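You operate a simulated robot arm through the tools that you are given. There is no shell and no other tool.

The job below is to be done with a simulated robot arm. You get a single attempt, and the scene is never put back.

## Task
Stand the order card's package on the peg; tuck, sleeve and plug it.
Fine: the lot on the card; tuck the tail; the pink plug.

The check looks at the end state, three seconds after you hand in, the way a careful person would. Anything else that was tipped, shoved, dropped, spilled or broken makes it a failure.

## Robot
A 6-joint arm with a two-finger parallel gripper, fixed in place. Base frame: the origin is on the floor under the middle of its stand, x ahead of it, y to its left, z up; the work surface is at about z = 80. Readings come in cm, rad, newtons and seconds.
It reaches about 134.7 cm from its shoulder. Its first joint turns from -2.897 to 2.897 rad. Payload 3.91 kg.
The tool frame sits at the grasp point between the pads (the TCP): z along the fingers, y along the line on which they close. The tips reach 3 cm beyond it. The gripper opens to 11 cm. The fingers are 2 cm wide and 1 cm thick; the gripper's body (4.8 by 11.2 cm) begins 5.5 cm behind the TCP.
Orientation is told as [roll, pitch, yaw] about the base's x, y, z axes, in that order, counted from this pose: with the fingers straight down and closing along the base's y, the tool's x points along the base's -x, its y along +y and its z along -z.

## Interface
- The arm moves only by the tool step_arm. Its argument "increments" is a list of rows, each an object (a shift or turn left out is 0, a gripper value left out holds the last) with "hand": the opening, from 0 (shut) to 1 (fully open); "travel": the shift along the base's x, y, z in m, a list of three; "rot": the turn, a rotation vector about the base's x, y, z in rad, a list of three. In form: [{"hand": hand, "travel": [tx, ty, tz], "rot": [ax, ay, az]}, ...]. A call has 1 to 20 rows; each row is the pose to reach, as a shift and turn from the pose commanded when the call began. Each row takes 0.2 s and may step no farther than 5 cm and 0.15 rad from the row before; otherwise, or with a gripper value out of range, the whole call is refused. Where a pose cannot be reached the arm comes as near as it can. A force on the tool above 90 N (or 10 N above the force at the start of the call, whichever is more), or a blocked arm, ends the call early, and 0.2 s more pass. The fingers move at their own pace (about 10.8 cm/s each) and stop on an object; they squeeze with about 33 N. The grip force told is the motor's: it shows also when the fingers shut on nothing. Time passes only in rows, and 0.2 s behind the last, so rows that repeat a pose let the fingers close. It gives the time, the measured TCP pose, the force on the tool (base axes), the opening and the grip force at its end, in the units of the frame above (readings bear some noise), with the torque about the TCP (base axes, N m) and any sound that the robot's microphone picked up, and new pictures: "pictures" is both (left out), scene, wrist or none.
- Cameras (640 x 400 px; columns grow to the right, rows downward): "scene" is fixed at [5.21, -64.8, 149.67]; the picture's right is [0.76, -0.65, 0.00], its down [-0.29, -0.34, -0.90] and it looks along [0.58, 0.68, -0.44] (base axes); focal length 311 px, centre (320, 200). "wrist" rides on the gripper at [7.2, 1.7, -10.3] in the tool frame; the picture's right is [-0.23, 0.97, 0.00], its down [-0.76, -0.18, -0.62] and it looks along [-0.61, -0.14, 0.78] (tool axes); focal length 222 px, centre (320, 200). There is no depth. A picture from a camera that has moved, and an enlarged one, comes with that camera's place and axes in the base frame and with its lens.
- close_up(camera, box): a new picture of the part [left, top, right, bottom] of that camera's present view, enlarged. No time passes.
- hand_in(): hands the job in; it is judged then, once.

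Places have to be worked out from the pictures, the camera data and where the tool is seen. Open the gripper and draw the arm clear of the work before you hand the job in, unless the task says otherwise.

The tools are called after "Emit:" as name(argument=value, ...) on one line, values as JSON. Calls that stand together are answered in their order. step_arm: Moves the arm, as the interface text tells. Its arguments: {"type":"object","properties":{"increments":{"type":"array"},"pictures":{"type":"string","enum":["both","scene","wrist","none"]}},"required":["increments"]} The other tools are called the same way: close_up (camera, box) takes an enlarged picture of a part of a camera's view; hand_in () hands the job in.

At the start:

```text
clock: 0.0
tool_pos: [54.86, 18.58, 128.93]
tcp_rot: [0.0, -0.001, 0.0]
ft_force: [0.0, -0.4, 0.1]
wrist_torque: [0.01, 0.0, 0.0]
grip_width: 11.01
grip_force: 0.2
```

scene: 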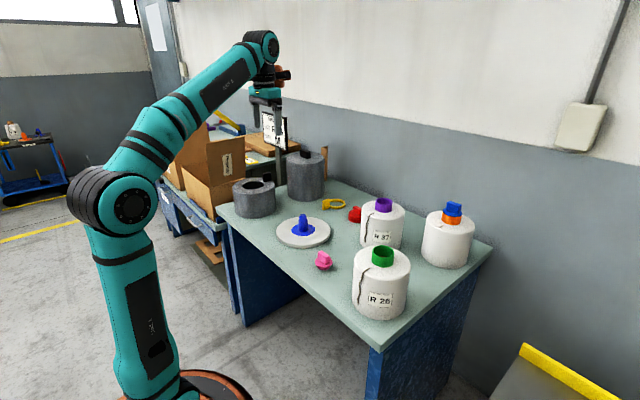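
wrist: 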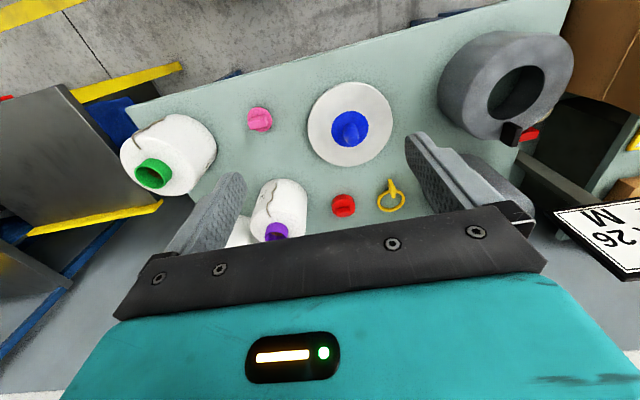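

I start by looking closely at the order card, the packages and the peg before moving anything.

Emit:
close_up(camera="scene", box=[240, 100, 340, 162])

Emit:
close_up(camera="scene", box=[330, 180, 490, 330])

Emit:
close_up(camera="scene", box=[210, 140, 370, 280])

Emit:
close_up(camera="wrist", box=[100, 50, 420, 250])

Emit:
close_up(camera="wrist", box=[400, 0, 640, 280])

```text
6.40 times, centred on (290, 131) of scene
camera zoom: at [5.21, -64.8, 149.67], right [0.76, -0.65, 0.0], down [-0.29, -0.34, -0.9], along [0.58, 0.68, -0.44], focal length 1989 px, centre (512, 642)
```

zoom: 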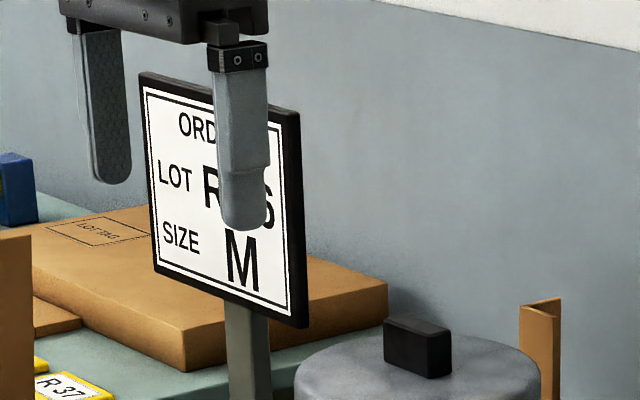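

```text
2.67 times, centred on (410, 255) of scene
camera zoom: at [5.21, -64.8, 149.67], right [0.76, -0.65, 0.0], down [-0.29, -0.34, -0.9], along [0.58, 0.68, -0.44], focal length 829 px, centre (80, 53)
```

zoom: 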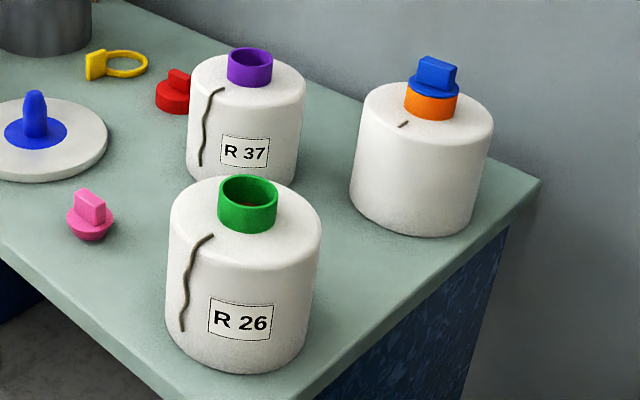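

```text
2.86 times, centred on (290, 210) of scene
camera zoom: at [5.21, -64.8, 149.67], right [0.76, -0.65, 0.0], down [-0.29, -0.34, -0.9], along [0.58, 0.68, -0.44], focal length 888 px, centre (406, 171)
```

zoom: 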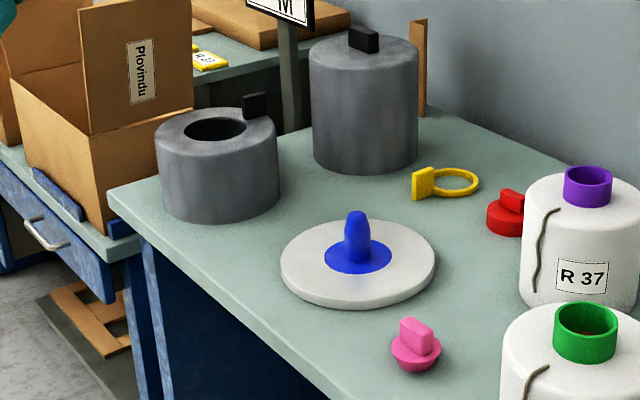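

```text
2.00 times, centred on (260, 150) of wrist
camera zoom: at [47.65, 20.36, 139.2], right [0.23, 0.97, 0.0], down [0.76, -0.18, 0.62], along [0.61, -0.14, -0.78], focal length 444 px, centre (440, 300)
```

zoom: 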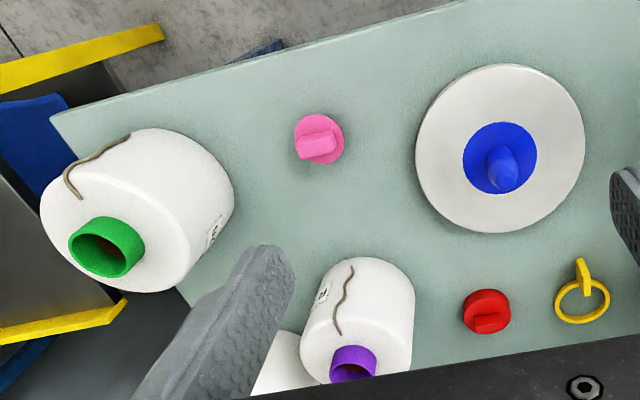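

```text
1.43 times, centred on (520, 140) of wrist
camera zoom: at [47.65, 20.36, 139.2], right [0.23, 0.97, 0.0], down [0.76, -0.18, 0.62], along [0.61, -0.14, -0.78], focal length 317 px, centre (34, 286)
```

zoom: 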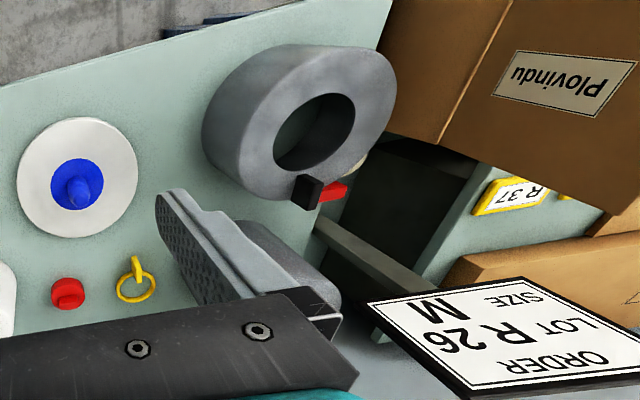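

The card reads LOT R 26, SIZE M, and the package with the green tube is labelled R 26. I place the peg near (70.8, 23), the short grey sleeve near (65.5, 53.5) and the tall one near (97, 54). Next I move the wrist camera over to inspect the sleeves.

Emit:
step_arm(increments=[{"travel": [-0.02, 0.045, 0]}, {"travel": [-0.04, 0.09, 0]}, {"travel": [-0.06, 0.135, 0]}, {"travel": [-0.08, 0.18, 0]}, {"travel": [-0.1, 0.225, 0]}, {"travel": [-0.12, 0.27, 0]}, {"travel": [-0.14, 0.31, 0]}])

```text
clock: 1.6
tool_pos: [40.82, 49.73, 129.06]
tcp_rot: [0.001, -0.001, 0.001]
ft_force: [-0.6, -0.9, 0.8]
wrist_torque: [0.08, 0.01, -0.01]
grip_width: 11.02
grip_force: 0.0
camera wrist: at [33.57, 51.45, 139.27], right [0.23, 0.97, 0.0], down [0.76, -0.18, 0.62], along [0.61, -0.14, -0.78], focal length 222 px, centre (320, 200)
```

scene: 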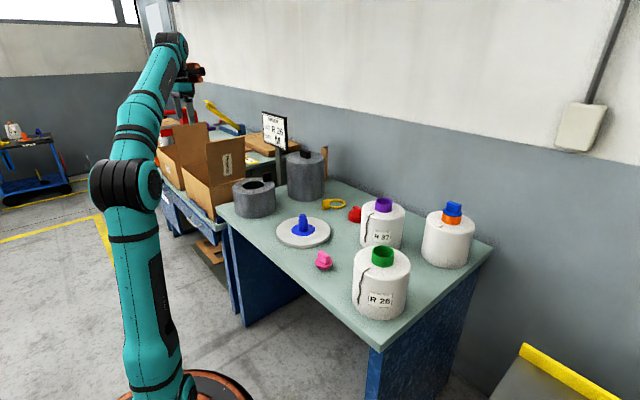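
wrist: 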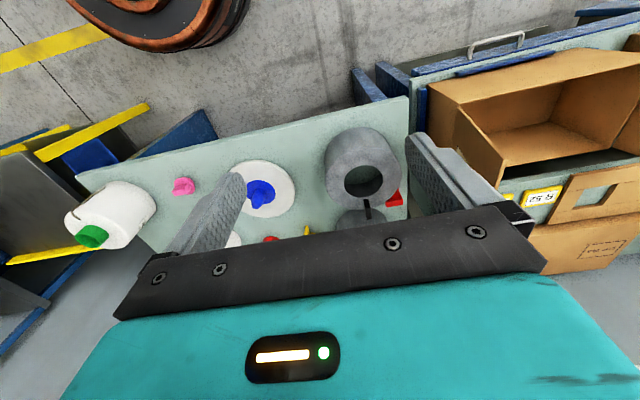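

The short sleeve now sits in the middle of the wrist view. I zoom in on it and on the scene view around both sleeves.

Emit:
close_up(camera="wrist", box=[300, 100, 440, 240])

Emit:
close_up(camera="scene", box=[220, 140, 340, 225])

Emit:
close_up(camera="scene", box=[0, 100, 60, 200])

Emit:
close_up(camera="scene", box=[255, 105, 295, 155])

Emit:
close_up(camera="scene", box=[300, 185, 380, 280])

Emit:
close_up(camera="scene", box=[345, 235, 420, 330])

Emit:
close_up(camera="scene", box=[415, 190, 485, 280])

```text
2.86 times, centred on (370, 170) of wrist
camera zoom: at [33.57, 51.45, 139.27], right [0.23, 0.97, 0.0], down [0.76, -0.18, 0.62], along [0.61, -0.14, -0.78], focal length 635 px, centre (177, 286)
```

zoom: 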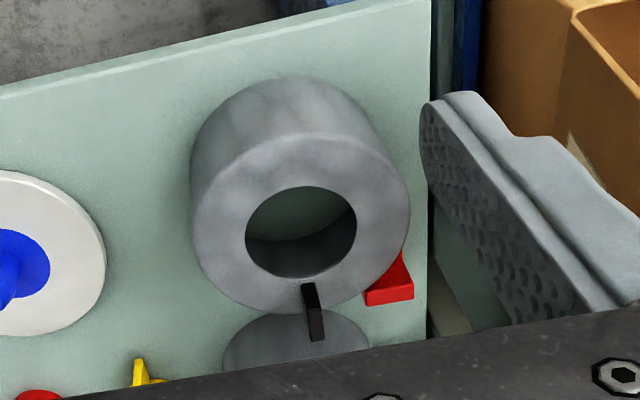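

```text
4.71 times, centred on (280, 182) of scene
camera zoom: at [5.21, -64.8, 149.67], right [0.76, -0.65, 0.0], down [-0.29, -0.34, -0.9], along [0.58, 0.68, -0.44], focal length 1462 px, centre (508, 282)
```

zoom: 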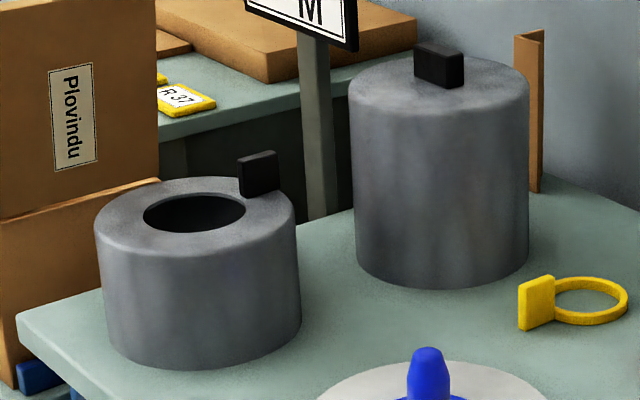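

```text
4.00 times, centred on (30, 150) of scene
camera zoom: at [5.21, -64.8, 149.67], right [0.76, -0.65, 0.0], down [-0.29, -0.34, -0.9], along [0.58, 0.68, -0.44], focal length 1243 px, centre (1480, 400)
```

zoom: 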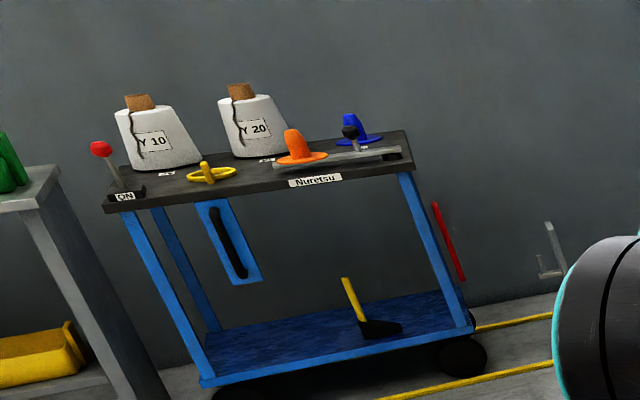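

```text
8.00 times, centred on (275, 130) of scene
camera zoom: at [5.21, -64.8, 149.67], right [0.76, -0.65, 0.0], down [-0.29, -0.34, -0.9], along [0.58, 0.68, -0.44], focal length 2486 px, centre (680, 760)
```

zoom: 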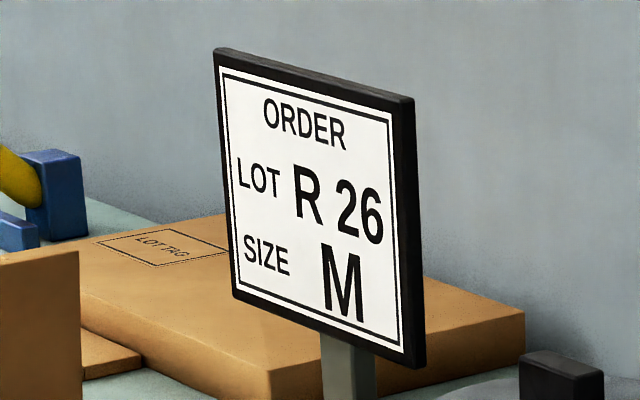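

```text
4.21 times, centred on (340, 232) of scene
camera zoom: at [5.21, -64.8, 149.67], right [0.76, -0.65, 0.0], down [-0.29, -0.34, -0.9], along [0.58, 0.68, -0.44], focal length 1308 px, centre (236, 63)
```

zoom: 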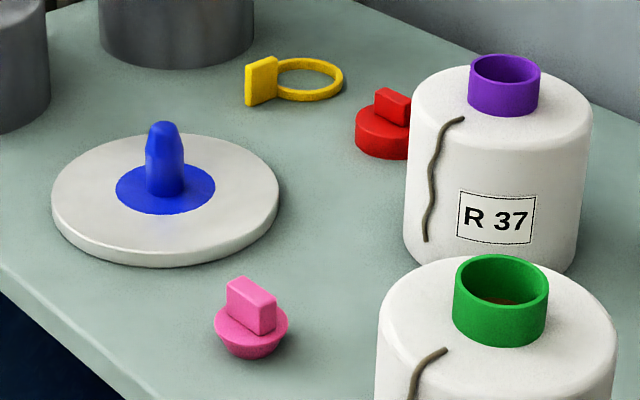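

```text
4.21 times, centred on (382, 282) of scene
camera zoom: at [5.21, -64.8, 149.67], right [0.76, -0.65, 0.0], down [-0.29, -0.34, -0.9], along [0.58, 0.68, -0.44], focal length 1308 px, centre (57, -147)
```

zoom: 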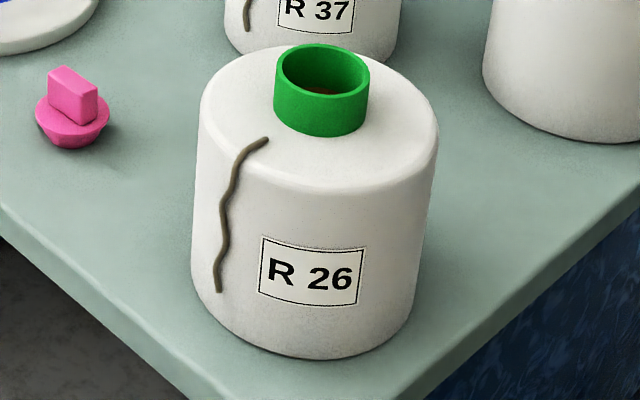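

```text
4.44 times, centred on (450, 235) of scene
camera zoom: at [5.21, -64.8, 149.67], right [0.76, -0.65, 0.0], down [-0.29, -0.34, -0.9], along [0.58, 0.68, -0.44], focal length 1381 px, centre (-258, 44)
```

zoom: 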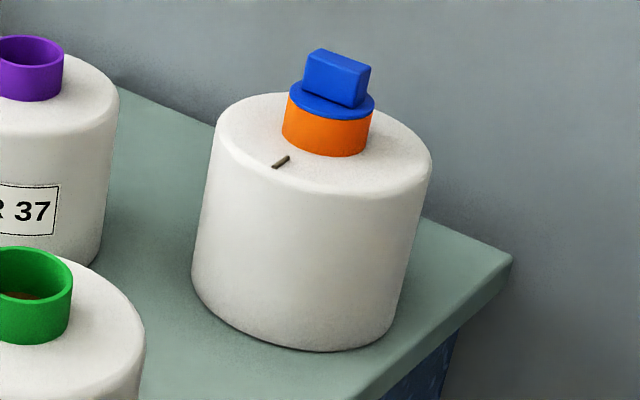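

The tail hangs down the outside of R 26, while the finished example at the back shows only a short stub beside its tube. I zoom tightly into the short sleeve's hole to see whether it is hollow, and look at the other details.

Emit:
close_up(camera="wrist", box=[335, 125, 405, 195])

Emit:
close_up(camera="scene", box=[365, 240, 405, 265])

Emit:
close_up(camera="scene", box=[435, 195, 475, 235])

Emit:
close_up(camera="scene", box=[270, 145, 350, 215])

Emit:
close_up(camera="scene", box=[150, 90, 260, 160])

```text
5.71 times, centred on (370, 160) of wrist
camera zoom: at [33.57, 51.45, 139.27], right [0.23, 0.97, 0.0], down [0.76, -0.18, 0.62], along [0.61, -0.14, -0.78], focal length 1269 px, centre (34, 429)
```

zoom: 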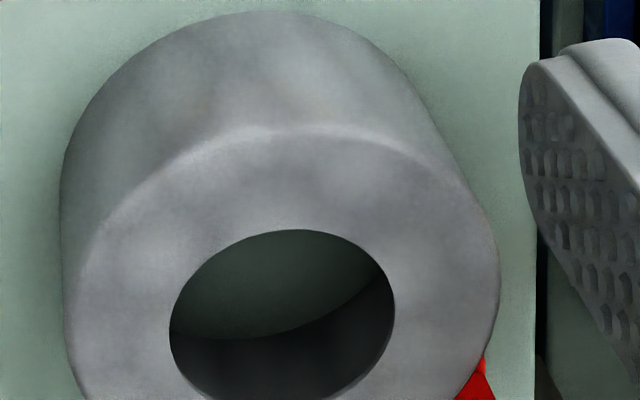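

```text
16.00 times, centred on (385, 252) of scene
camera zoom: at [5.21, -64.8, 149.67], right [0.76, -0.65, 0.0], down [-0.29, -0.34, -0.9], along [0.58, 0.68, -0.44], focal length 4971 px, centre (-720, -640)
```

zoom: 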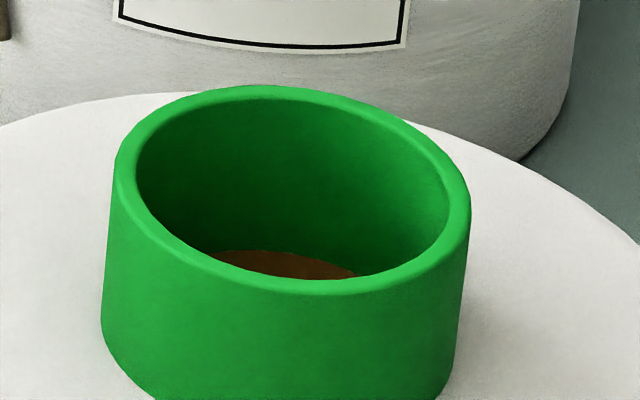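

```text
10.00 times, centred on (455, 215) of scene
camera zoom: at [5.21, -64.8, 149.67], right [0.76, -0.65, 0.0], down [-0.29, -0.34, -0.9], along [0.58, 0.68, -0.44], focal length 3107 px, centre (-1030, 50)
```

zoom: 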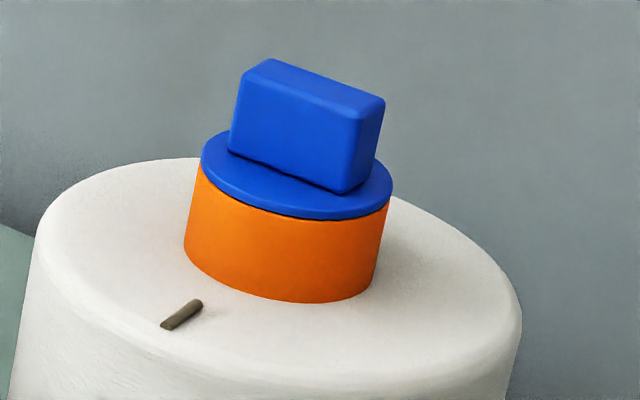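

```text
5.71 times, centred on (310, 180) of scene
camera zoom: at [5.21, -64.8, 149.67], right [0.76, -0.65, 0.0], down [-0.29, -0.34, -0.9], along [0.58, 0.68, -0.44], focal length 1776 px, centre (377, 314)
```

zoom: 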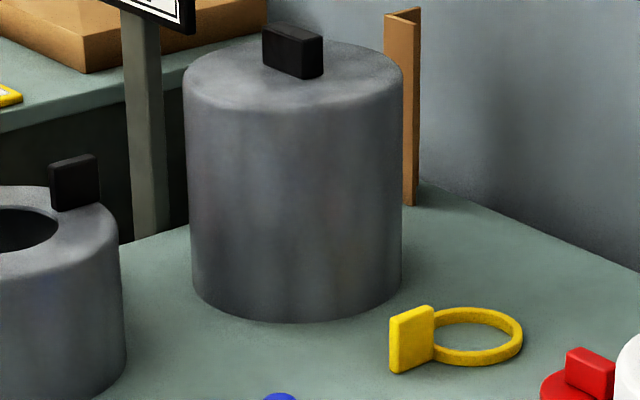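

```text
5.71 times, centred on (205, 125) of scene
camera zoom: at [5.21, -64.8, 149.67], right [0.76, -0.65, 0.0], down [-0.29, -0.34, -0.9], along [0.58, 0.68, -0.44], focal length 1776 px, centre (977, 629)
```

zoom: 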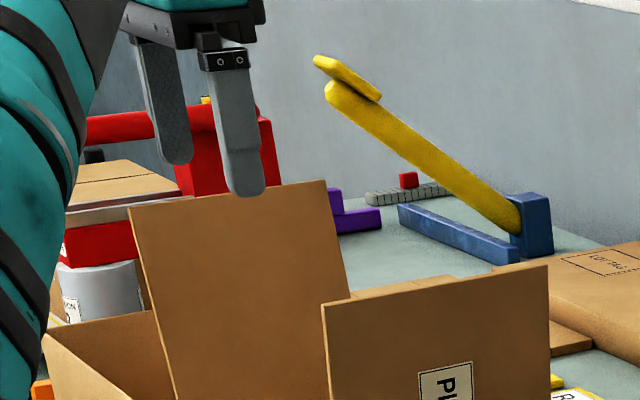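

The short sleeve looks hollow with a wide opening on top, while the tall one looks closed with a central handle. I move the wrist camera in to see the tall sleeve's top and the red item hidden behind the short sleeve.

Emit:
step_arm(increments=[{"travel": [0.03, 0, 0.03]}, {"travel": [0.07, -0.005, 0.06]}, {"travel": [0.11, -0.01, 0.07]}, {"travel": [0.15, -0.015, 0.08]}, {"travel": [0.19, -0.02, 0.08]}, {"travel": [0.22, -0.02, 0.08]}], pictures="both")

```text
refused: row 2 steps farther than a row can; nothing moved
```

The second row went slightly past the 5 cm step limit, so I resend the same move with smaller steps.

Emit:
step_arm(increments=[{"travel": [0.03, 0, 0.03]}, {"travel": [0.06, -0.005, 0.06]}, {"travel": [0.1, -0.01, 0.07]}, {"travel": [0.14, -0.015, 0.08]}, {"travel": [0.18, -0.02, 0.08]}, {"travel": [0.22, -0.02, 0.08]}], pictures="both")

```text
clock: 3.0
tool_pos: [59.57, 45.11, 127.11]
tcp_rot: [0.016, -0.021, 0.003]
ft_force: [-0.1, 0.2, -0.3]
wrist_torque: [0.03, -0.02, -0.02]
grip_width: 10.99
grip_force: 0.0
out of reach, approached as far as the arm can: row 1, 2, 3, 4, 5, 6
camera wrist: at [52.11, 46.6, 137.31], right [0.23, 0.97, 0.02], down [0.75, -0.19, 0.64], along [0.62, -0.13, -0.77], focal length 222 px, centre (320, 200)
```

scene: 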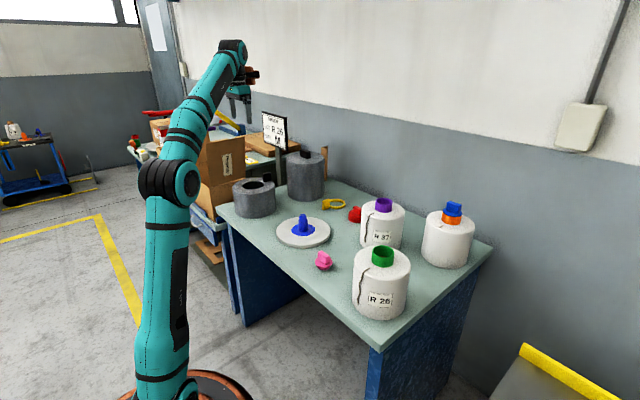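
wrist: 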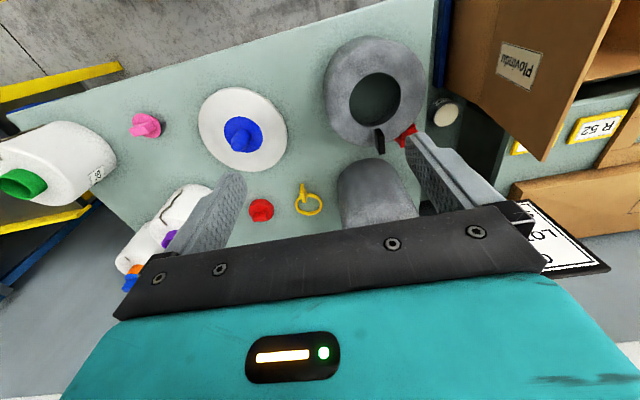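

The arm is at its reach limit at that height, but the view is useful. I zoom on the short sleeve, the tall sleeve and the red item.

Emit:
close_up(camera="wrist", box=[300, 20, 460, 220])

Emit:
close_up(camera="wrist", box=[0, 90, 200, 300])

Emit:
close_up(camera="wrist", box=[180, 70, 340, 220])

```text
2.00 times, centred on (380, 120) of wrist
camera zoom: at [52.11, 46.6, 137.31], right [0.23, 0.97, 0.02], down [0.75, -0.19, 0.64], along [0.62, -0.13, -0.77], focal length 444 px, centre (200, 360)
```

zoom: 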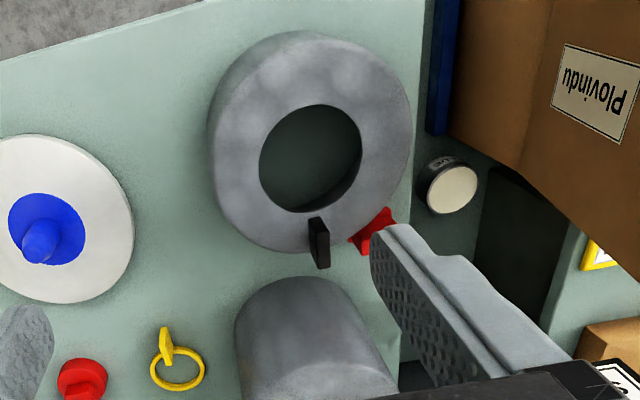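

```text
1.90 times, centred on (100, 195) of wrist
camera zoom: at [52.11, 46.6, 137.31], right [0.23, 0.97, 0.02], down [0.75, -0.19, 0.64], along [0.62, -0.13, -0.77], focal length 423 px, centre (739, 210)
```

zoom: 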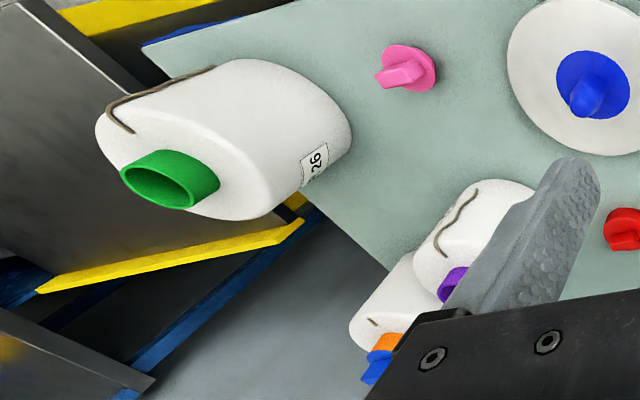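

```text
2.67 times, centred on (260, 145) of wrist
camera zoom: at [52.11, 46.6, 137.31], right [0.23, 0.97, 0.02], down [0.75, -0.19, 0.64], along [0.62, -0.13, -0.77], focal length 592 px, centre (480, 347)
```

zoom: 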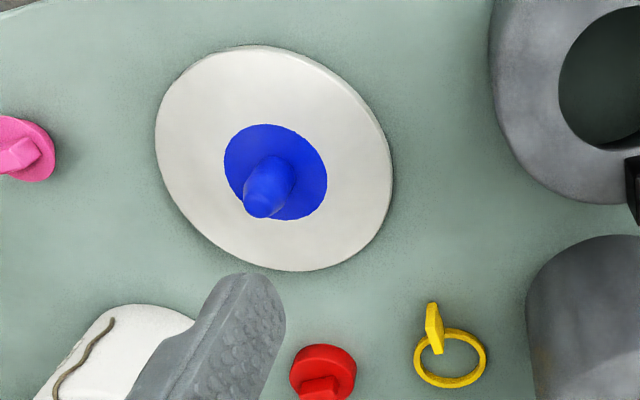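

I need to know which commanded pose the offsets start from now, so I make a modest retreat downward and back toward the base and compare the readings.

Emit:
step_arm(increments=[{"travel": [-0.03, -0.02, 0]}, {"travel": [-0.06, -0.06, 0]}, {"travel": [-0.1, -0.08, 0]}], pictures="none")

```text
clock: 3.8
tool_pos: [49.43, 37.06, 127.54]
tcp_rot: [-0.002, 0.002, -0.002]
ft_force: [0.8, -0.1, -1.4]
wrist_torque: [-0.05, 0.09, 0.0]
grip_width: 10.97
grip_force: 0.1
```

Offsets start from where the arm actually stopped, so the reading can be trusted. I now swing across to view R 26 and its tail from the robot's side, with the TCP near (44, -20, 118).

Emit:
step_arm(increments=[{"travel": [-0.004, -0.045, 0]}, {"travel": [-0.008, -0.09, 0]}, {"travel": [-0.012, -0.135, 0]}, {"travel": [-0.016, -0.18, 0]}, {"travel": [-0.02, -0.225, 0]}, {"travel": [-0.024, -0.27, 0]}, {"travel": [-0.028, -0.315, 0]}, {"travel": [-0.032, -0.36, 0]}, {"travel": [-0.036, -0.405, -0.01]}, {"travel": [-0.04, -0.45, -0.03]}, {"travel": [-0.044, -0.49, -0.05]}, {"travel": [-0.05, -0.53, -0.07]}, {"travel": [-0.054, -0.57, -0.09]}])

```text
clock: 6.6
tool_pos: [43.93, -19.96, 118.74]
tcp_rot: [0.0, -0.002, 0.002]
ft_force: [0.6, 0.0, 0.2]
wrist_torque: [-0.01, -0.06, 0.02]
grip_width: 11.0
grip_force: 0.0
camera wrist: at [36.58, -18.27, 128.9], right [0.23, 0.97, 0.0], down [0.76, -0.18, 0.62], along [0.61, -0.14, -0.78], focal length 222 px, centre (320, 200)
```

scene: 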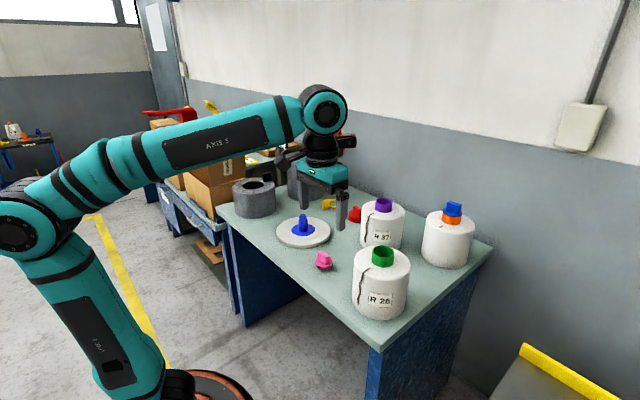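
wrist: 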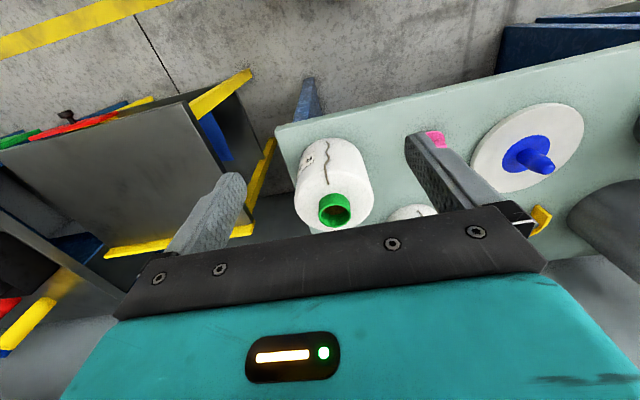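

R 26 is now nicely framed by the wrist camera. I zoom in to study the tail and tube.

Emit:
close_up(camera="wrist", box=[280, 120, 400, 240])

Emit:
close_up(camera="wrist", box=[300, 180, 365, 230])

Emit:
close_up(camera="scene", box=[280, 140, 420, 280])

```text
3.33 times, centred on (340, 180) of wrist
camera zoom: at [36.58, -18.27, 128.9], right [0.23, 0.97, 0.0], down [0.76, -0.18, 0.62], along [0.61, -0.14, -0.78], focal length 740 px, centre (253, 267)
```

zoom: 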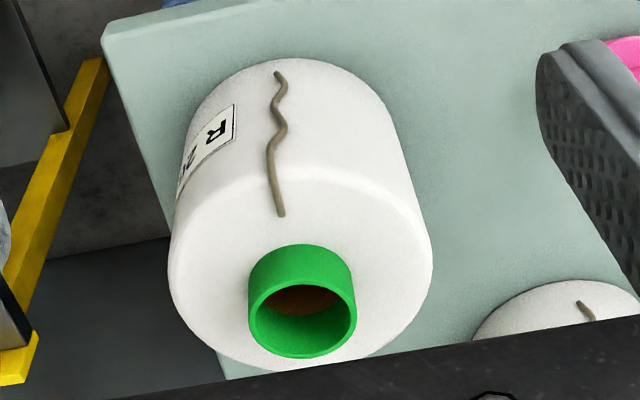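

```text
8.00 times, centred on (332, 205) of wrist
camera zoom: at [36.58, -18.27, 128.9], right [0.23, 0.97, 0.0], down [0.76, -0.18, 0.62], along [0.61, -0.14, -0.78], focal length 1777 px, centre (220, 160)
```

zoom: 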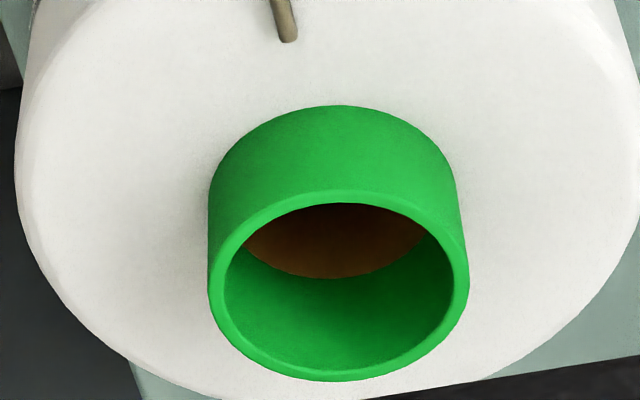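

```text
2.86 times, centred on (350, 210) of scene
camera zoom: at [5.21, -64.8, 149.67], right [0.76, -0.65, 0.0], down [-0.29, -0.34, -0.9], along [0.58, 0.68, -0.44], focal length 888 px, centre (234, 171)
```

zoom: 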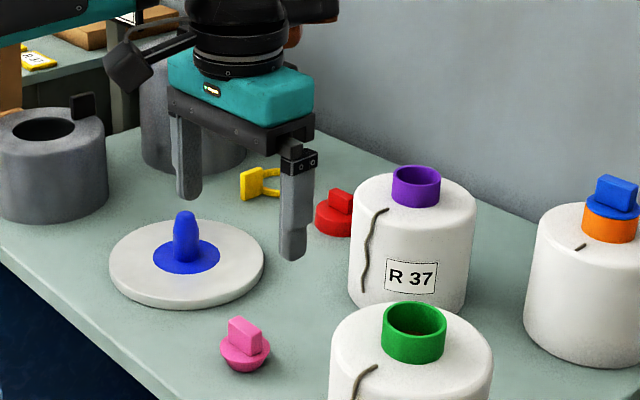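

The tail starts on the package's top face about 2.5 cm from the tube and runs over the rim and down the side facing the robot. R 26's tube top centre is near (64.95, -21.97, 98.25), with an outer radius of about 3.05 cm. Before handling anything I want a tilted view of the tall sleeve's top and of any size marks.

Emit:
step_arm(increments=[{"travel": [0.0, 0.045, 0.01]}, {"travel": [0.0, 0.09, 0.02]}, {"travel": [0.0, 0.135, 0.03]}, {"travel": [0.0, 0.18, 0.03]}, {"travel": [0.0, 0.225, 0.03], "rot": [0.01, -0.06, 0.03]}, {"travel": [0.01, 0.27, 0.03], "rot": [0.025, -0.16, 0.08]}, {"travel": [0.02, 0.315, 0.03], "rot": [0.04, -0.26, 0.13]}, {"travel": [0.03, 0.36, 0.03], "rot": [0.055, -0.36, 0.18]}, {"travel": [0.04, 0.405, 0.03], "rot": [0.07, -0.46, 0.23]}, {"travel": [0.05, 0.45, 0.03], "rot": [0.08, -0.54, 0.27]}, {"travel": [0.06, 0.49, 0.03], "rot": [0.09, -0.6, 0.3]}])

```text
clock: 9.0
tool_pos: [49.65, 28.87, 121.73]
tcp_rot: [-0.004, -0.607, 0.314]
ft_force: [-0.1, -0.4, 0.4]
wrist_torque: [0.02, -0.03, 0.01]
grip_width: 11.01
grip_force: 0.1
camera wrist: at [37.92, 26.81, 126.06], right [-0.12, 0.98, 0.13], down [0.31, -0.08, 0.95], along [0.94, 0.15, -0.3], focal length 222 px, centre (320, 200)
```

scene: 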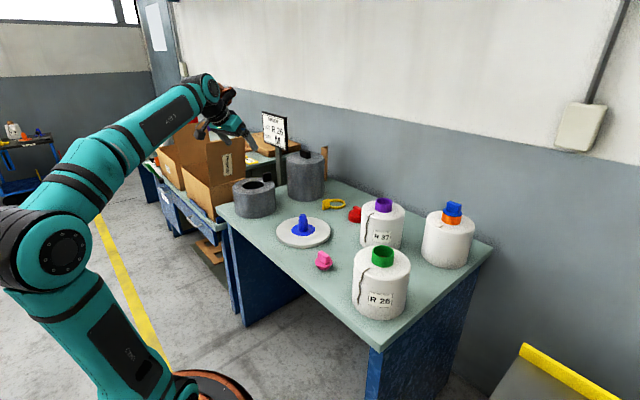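
wrist: 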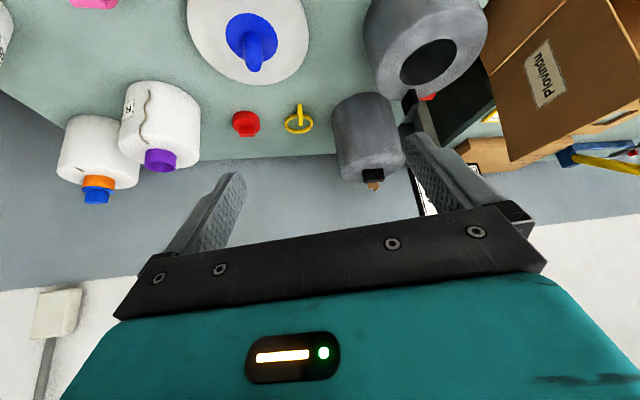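

The tilted wrist view now shows both sleeves, the red plug and the yellow ring. I zoom in on each.

Emit:
close_up(camera="wrist", box=[320, 80, 420, 200])

Emit:
close_up(camera="wrist", box=[360, 0, 500, 110])

Emit:
close_up(camera="wrist", box=[220, 95, 330, 145])

Emit:
close_up(camera="wrist", box=[50, 70, 210, 210])

Emit:
close_up(camera="wrist", box=[180, 0, 320, 90])

```text
3.33 times, centred on (370, 140) of wrist
camera zoom: at [37.92, 26.81, 126.06], right [-0.12, 0.98, 0.13], down [0.31, -0.08, 0.95], along [0.94, 0.15, -0.3], focal length 740 px, centre (153, 400)
```

zoom: 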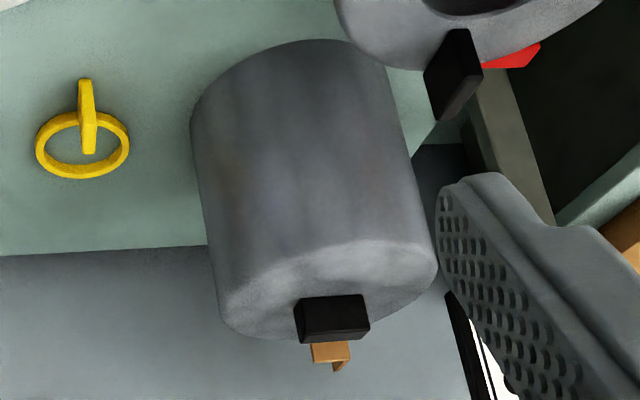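

```text
3.64 times, centred on (430, 55) of wrist
camera zoom: at [37.92, 26.81, 126.06], right [-0.12, 0.98, 0.13], down [0.31, -0.08, 0.95], along [0.94, 0.15, -0.3], focal length 808 px, centre (-80, 727)
```

zoom: 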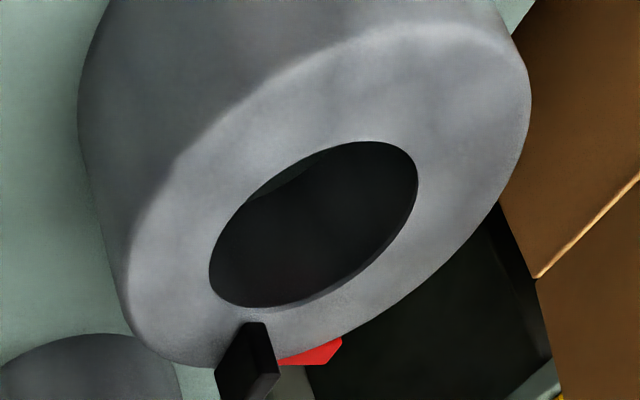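

```text
5.82 times, centred on (275, 120) of wrist
camera zoom: at [37.92, 26.81, 126.06], right [-0.12, 0.98, 0.13], down [0.31, -0.08, 0.95], along [0.94, 0.15, -0.3], focal length 1292 px, centre (582, 666)
```

zoom: 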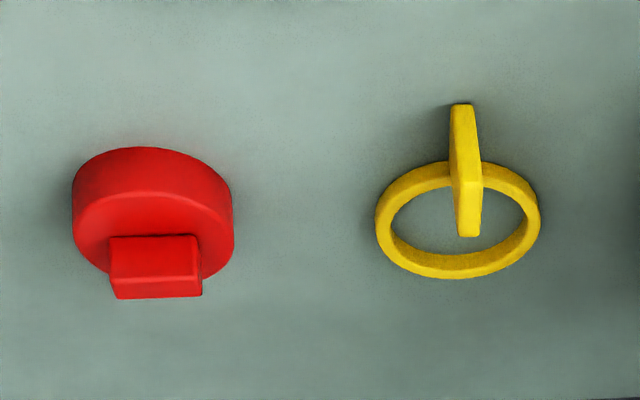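

```text
2.86 times, centred on (130, 140) of wrist
camera zoom: at [37.92, 26.81, 126.06], right [-0.12, 0.98, 0.13], down [0.31, -0.08, 0.95], along [0.94, 0.15, -0.3], focal length 635 px, centre (863, 371)
```

zoom: 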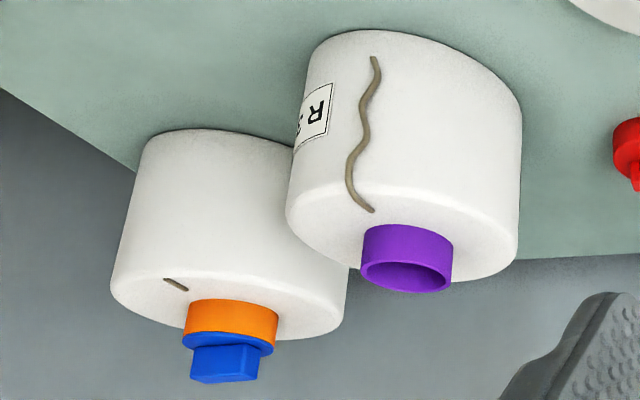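

```text
4.44 times, centred on (250, 45) of wrist
camera zoom: at [37.92, 26.81, 126.06], right [-0.12, 0.98, 0.13], down [0.31, -0.08, 0.95], along [0.94, 0.15, -0.3], focal length 987 px, centre (631, 889)
```

zoom: 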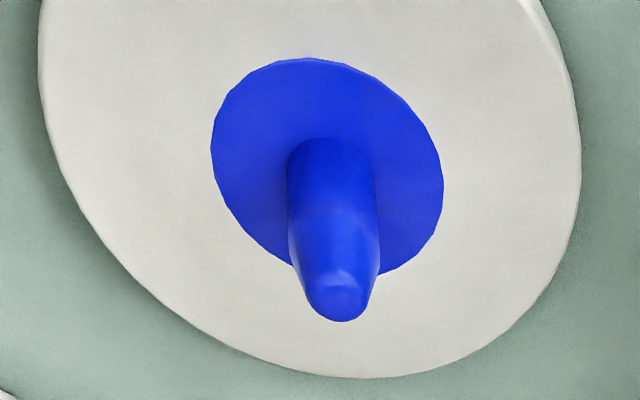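

The tall can is closed on top with a central handle, so only the short open sleeve leaves room for the plug. I judge that sleeve hollow inside, centred near (67, 55.1) with its top at about 92.5, and its thin handle plate at (74.4, 55, 94.7). I straighten the hand and go above R 26's tube.

Emit:
step_arm(increments=[{"travel": [0.0, -0.04, 0.0], "rot": [-0.015, 0.1, -0.05]}, {"travel": [0.0, -0.08, 0.0], "rot": [-0.03, 0.2, -0.1]}, {"travel": [0.0, -0.12, 0.0], "rot": [-0.045, 0.3, -0.15]}, {"travel": [0.01, -0.16, 0.0], "rot": [-0.06, 0.4, -0.2]}, {"travel": [0.03, -0.2, 0.0], "rot": [-0.075, 0.5, -0.25]}, {"travel": [0.05, -0.24, 0.0], "rot": [-0.09, 0.6, -0.3]}, {"travel": [0.07, -0.28, -0.01], "rot": [-0.09, 0.6, -0.3]}, {"travel": [0.09, -0.32, -0.02], "rot": [-0.09, 0.6, -0.3]}, {"travel": [0.11, -0.36, -0.03], "rot": [-0.09, 0.6, -0.3]}, {"travel": [0.13, -0.4, -0.04], "rot": [-0.09, 0.6, -0.3]}, {"travel": [0.145, -0.44, -0.06], "rot": [-0.09, 0.6, -0.3]}, {"travel": [0.15, -0.475, -0.08], "rot": [-0.09, 0.6, -0.3]}, {"travel": [0.153, -0.508, -0.097], "rot": [-0.09, 0.6, -0.3]}])

```text
clock: 11.8
tool_pos: [64.99, -21.97, 112.01]
tcp_rot: [-0.001, -0.002, 0.002]
ft_force: [-0.2, -0.3, 0.1]
wrist_torque: [-0.05, 0.0, -0.01]
grip_width: 11.03
grip_force: 0.1
camera wrist: at [57.77, -20.23, 122.25], right [0.23, 0.97, 0.0], down [0.76, -0.18, 0.62], along [0.61, -0.14, -0.78], focal length 222 px, centre (320, 200)
```

scene: 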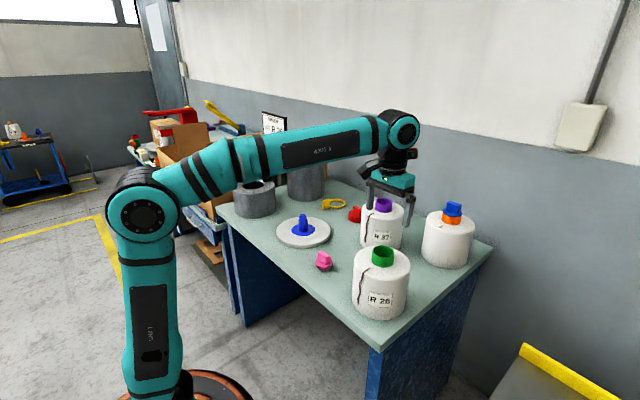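
wrist: 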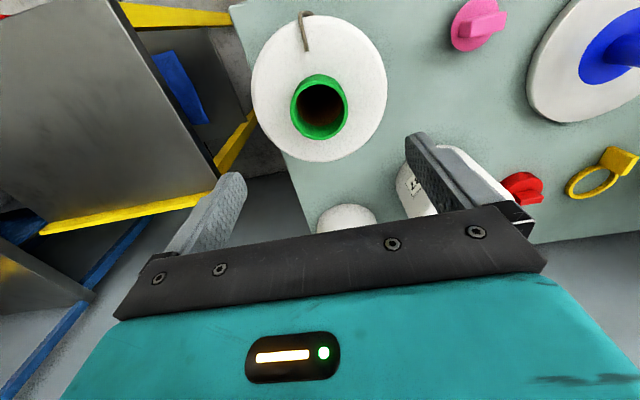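

I am above R 26 now. I zoom in to refine the tube's centre and to look down the bore and at the tail.

Emit:
close_up(camera="wrist", box=[240, 0, 400, 170])

Emit:
close_up(camera="wrist", box=[280, 60, 360, 150])

Emit:
close_up(camera="wrist", box=[430, 0, 640, 130])

```text
2.35 times, centred on (320, 85) of wrist
camera zoom: at [57.77, -20.23, 122.25], right [0.23, 0.97, 0.0], down [0.76, -0.18, 0.62], along [0.61, -0.14, -0.78], focal length 523 px, centre (320, 471)
```

zoom: 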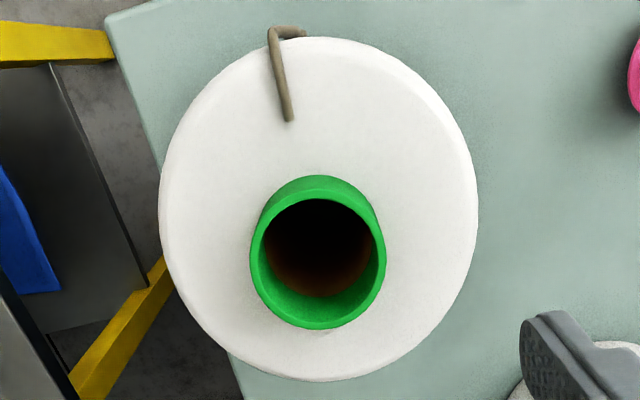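

```text
4.44 times, centred on (320, 105) of wrist
camera zoom: at [57.77, -20.23, 122.25], right [0.23, 0.97, 0.0], down [0.76, -0.18, 0.62], along [0.61, -0.14, -0.78], focal length 987 px, centre (320, 622)
```

zoom: 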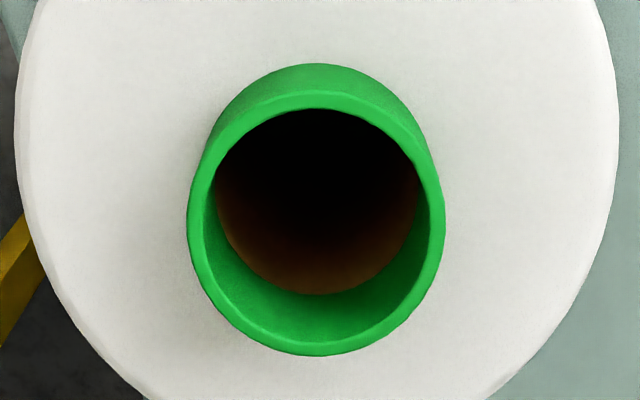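

```text
3.05 times, centred on (535, 65) of wrist
camera zoom: at [57.77, -20.23, 122.25], right [0.23, 0.97, 0.0], down [0.76, -0.18, 0.62], along [0.61, -0.14, -0.78], focal length 677 px, centre (-335, 611)
```

zoom: 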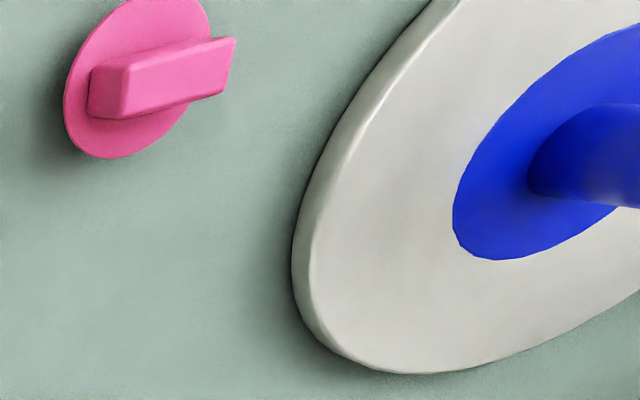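

The tube centre refines to about (64.85, -21.9), with its rim at about 98.25 and an open bore. I descend so the fingers straddle the tube with their tips just above the body's top, checking before I close.

Emit:
step_arm(increments=[{"hand": 1, "travel": [-0.001, 0, -0.045]}, {"travel": [-0.001, 0, -0.09]}, {"travel": [-0.001, 0, -0.115]}, {"travel": [-0.001, 0, -0.129]}, {"travel": [-0.001, 0, -0.129]}])

```text
clock: 13.0
tool_pos: [65.04, -21.98, 98.94]
tcp_rot: [0.001, 0.0, 0.002]
ft_force: [0.5, -0.1, 0.4]
wrist_torque: [-0.04, 0.02, 0.02]
grip_width: 10.98
grip_force: 0.1
camera wrist: at [57.82, -20.27, 109.34], right [0.23, 0.97, 0.0], down [0.76, -0.18, 0.62], along [0.61, -0.14, -0.78], focal length 222 px, centre (320, 200)
```

scene: 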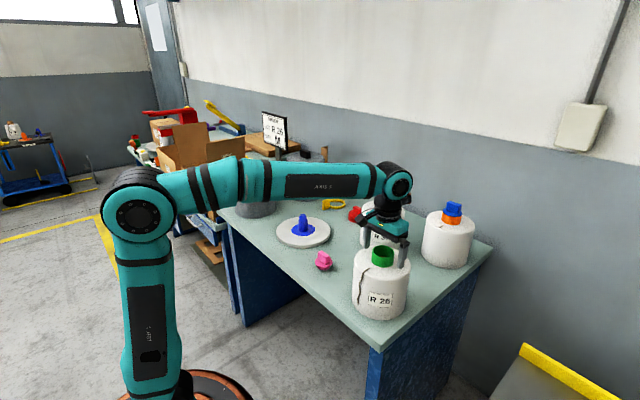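
wrist: 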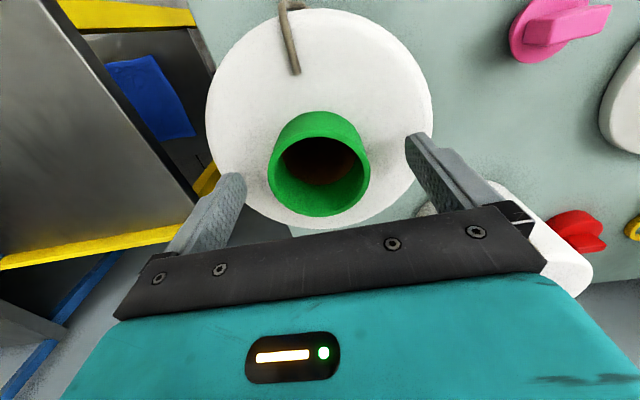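

The wrist view shows the tube between the fingers. I check the finger-to-tube alignment in the scene view before closing.

Emit:
close_up(camera="scene", box=[340, 180, 430, 300])

Emit:
close_up(camera="wrist", box=[180, 0, 460, 240])

```text
3.33 times, centred on (385, 240) of scene
camera zoom: at [5.21, -64.8, 149.67], right [0.76, -0.65, 0.0], down [-0.29, -0.34, -0.9], along [0.58, 0.68, -0.44], focal length 1036 px, centre (103, 67)
```

zoom: 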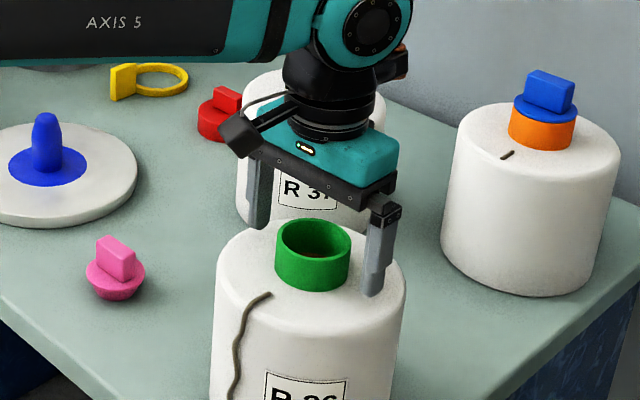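

```text
1.67 times, centred on (320, 120) of wrist
camera zoom: at [57.82, -20.27, 109.34], right [0.23, 0.97, 0.0], down [0.76, -0.18, 0.62], along [0.61, -0.14, -0.78], focal length 370 px, centre (320, 333)
```

zoom: 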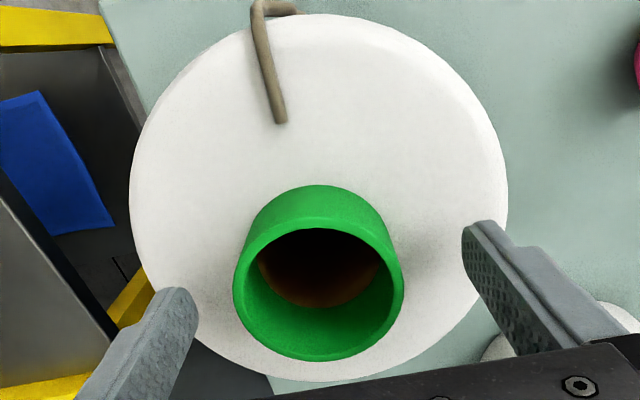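

The fingers straddle the tube cleanly with the tips just above the body. I nudge x by -0.3 cm and close on the tube.

Emit:
step_arm(increments=[{"travel": [-0.003, 0, -0.002]}, {"hand": 0, "travel": [-0.003, 0, -0.002]}, {"hand": 0, "travel": [-0.003, 0, -0.002]}, {"hand": 0, "travel": [-0.003, 0, -0.002]}, {"hand": 0, "travel": [-0.003, 0, -0.002]}], pictures="wrist")

```text
clock: 14.2
tool_pos: [64.59, -22.02, 98.91]
tcp_rot: [0.0, -0.003, 0.001]
ft_force: [0.4, -6.3, 4.8]
wrist_torque: [-0.2, -0.39, -0.28]
grip_width: 6.07
grip_force: 32.9
camera wrist: at [57.51, -20.26, 109.15], right [0.23, 0.97, 0.0], down [0.76, -0.18, 0.62], along [0.61, -0.14, -0.78], focal length 222 px, centre (320, 200)
```

wrist: 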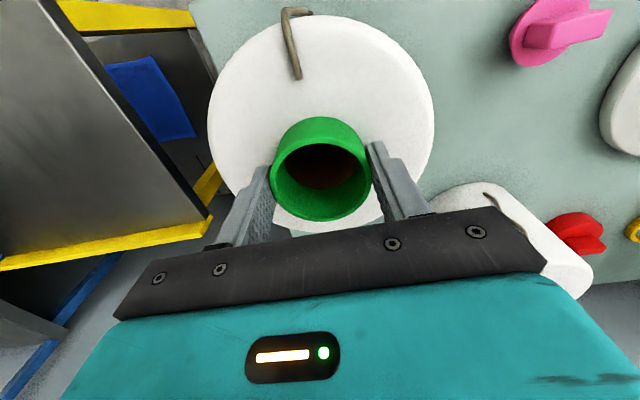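

The grip reads 6.07 cm wide at 33 N, so the tube is held. I lift slowly a couple of centimetres to check the weight and hold.

Emit:
step_arm(increments=[{"hand": 0, "travel": [0, 0, 0.005]}, {"hand": 0, "travel": [0, 0, 0.015]}, {"hand": 0, "travel": [0, 0, 0.025]}, {"hand": 0, "travel": [0, 0, 0.03]}])

```text
clock: 15.2
tool_pos: [64.7, -21.87, 101.8]
tcp_rot: [0.0, -0.001, -0.001]
ft_force: [-0.2, -1.7, -11.1]
wrist_torque: [-0.01, -0.01, 0.05]
grip_width: 6.05
grip_force: 33.2
camera wrist: at [57.52, -20.17, 112.13], right [0.23, 0.97, 0.0], down [0.76, -0.18, 0.62], along [0.61, -0.14, -0.78], focal length 222 px, centre (320, 200)
```

scene: 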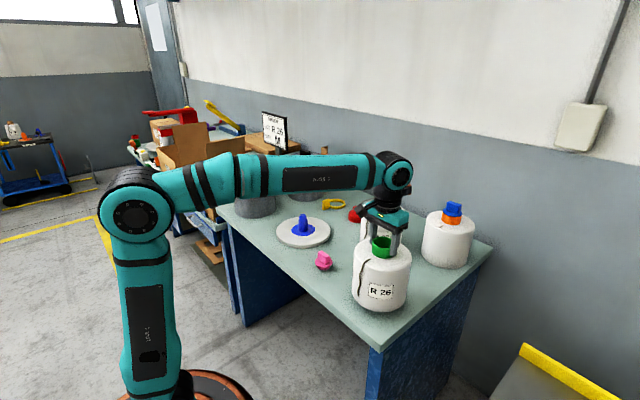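
wrist: 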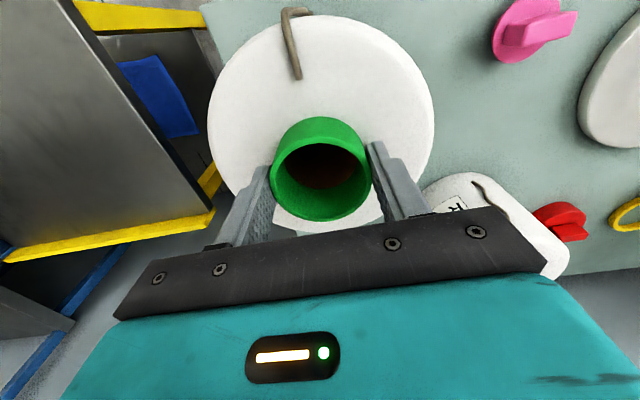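

R 26 weighs about 1.1 kg and hangs level in the grip. I raise it well above the peg tip, which I put near z 89, and then carry it toward the peg at a gentle pace.

Emit:
step_arm(increments=[{"hand": 0, "travel": [0, 0, 0.03]}, {"travel": [0, 0, 0.065]}, {"travel": [0, 0, 0.095]}, {"travel": [0, 0.01, 0.11]}, {"travel": [0, 0.035, 0.11]}, {"travel": [0.004, 0.065, 0.11]}, {"travel": [0.008, 0.095, 0.11]}, {"travel": [0.012, 0.125, 0.11]}, {"travel": [0.016, 0.155, 0.11]}, {"travel": [0.02, 0.185, 0.11]}, {"travel": [0.024, 0.215, 0.11]}, {"travel": [0.028, 0.245, 0.11]}, {"travel": [0.032, 0.275, 0.11]}, {"travel": [0.036, 0.305, 0.11]}, {"travel": [0.04, 0.335, 0.11]}, {"travel": [0.044, 0.365, 0.11]}, {"travel": [0.048, 0.385, 0.11]}, {"travel": [0.05, 0.4, 0.11]}])

```text
clock: 19.0
tool_pos: [69.81, 18.16, 113.01]
tcp_rot: [0.0, -0.001, 0.0]
ft_force: [0.4, -0.1, -12.1]
wrist_torque: [-0.01, 0.02, 0.02]
grip_width: 6.08
grip_force: 32.9
camera wrist: at [62.54, 19.86, 123.23], right [0.23, 0.97, 0.0], down [0.76, -0.18, 0.62], along [0.61, -0.14, -0.78], focal length 222 px, centre (320, 200)
```

scene: 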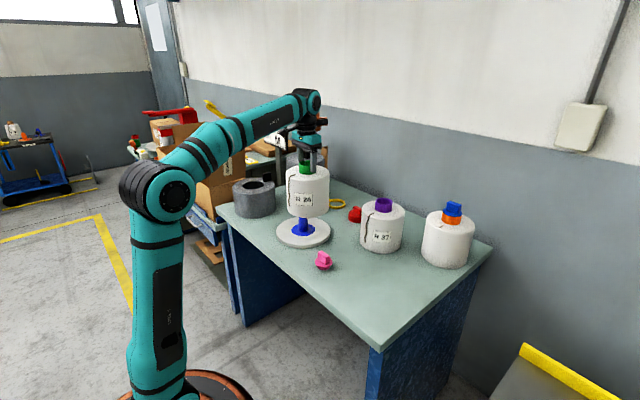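
wrist: 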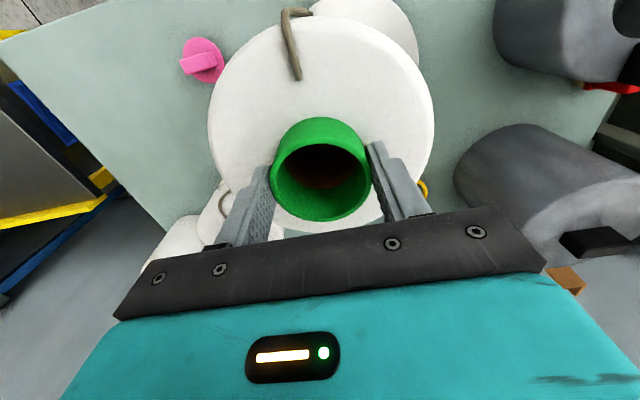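

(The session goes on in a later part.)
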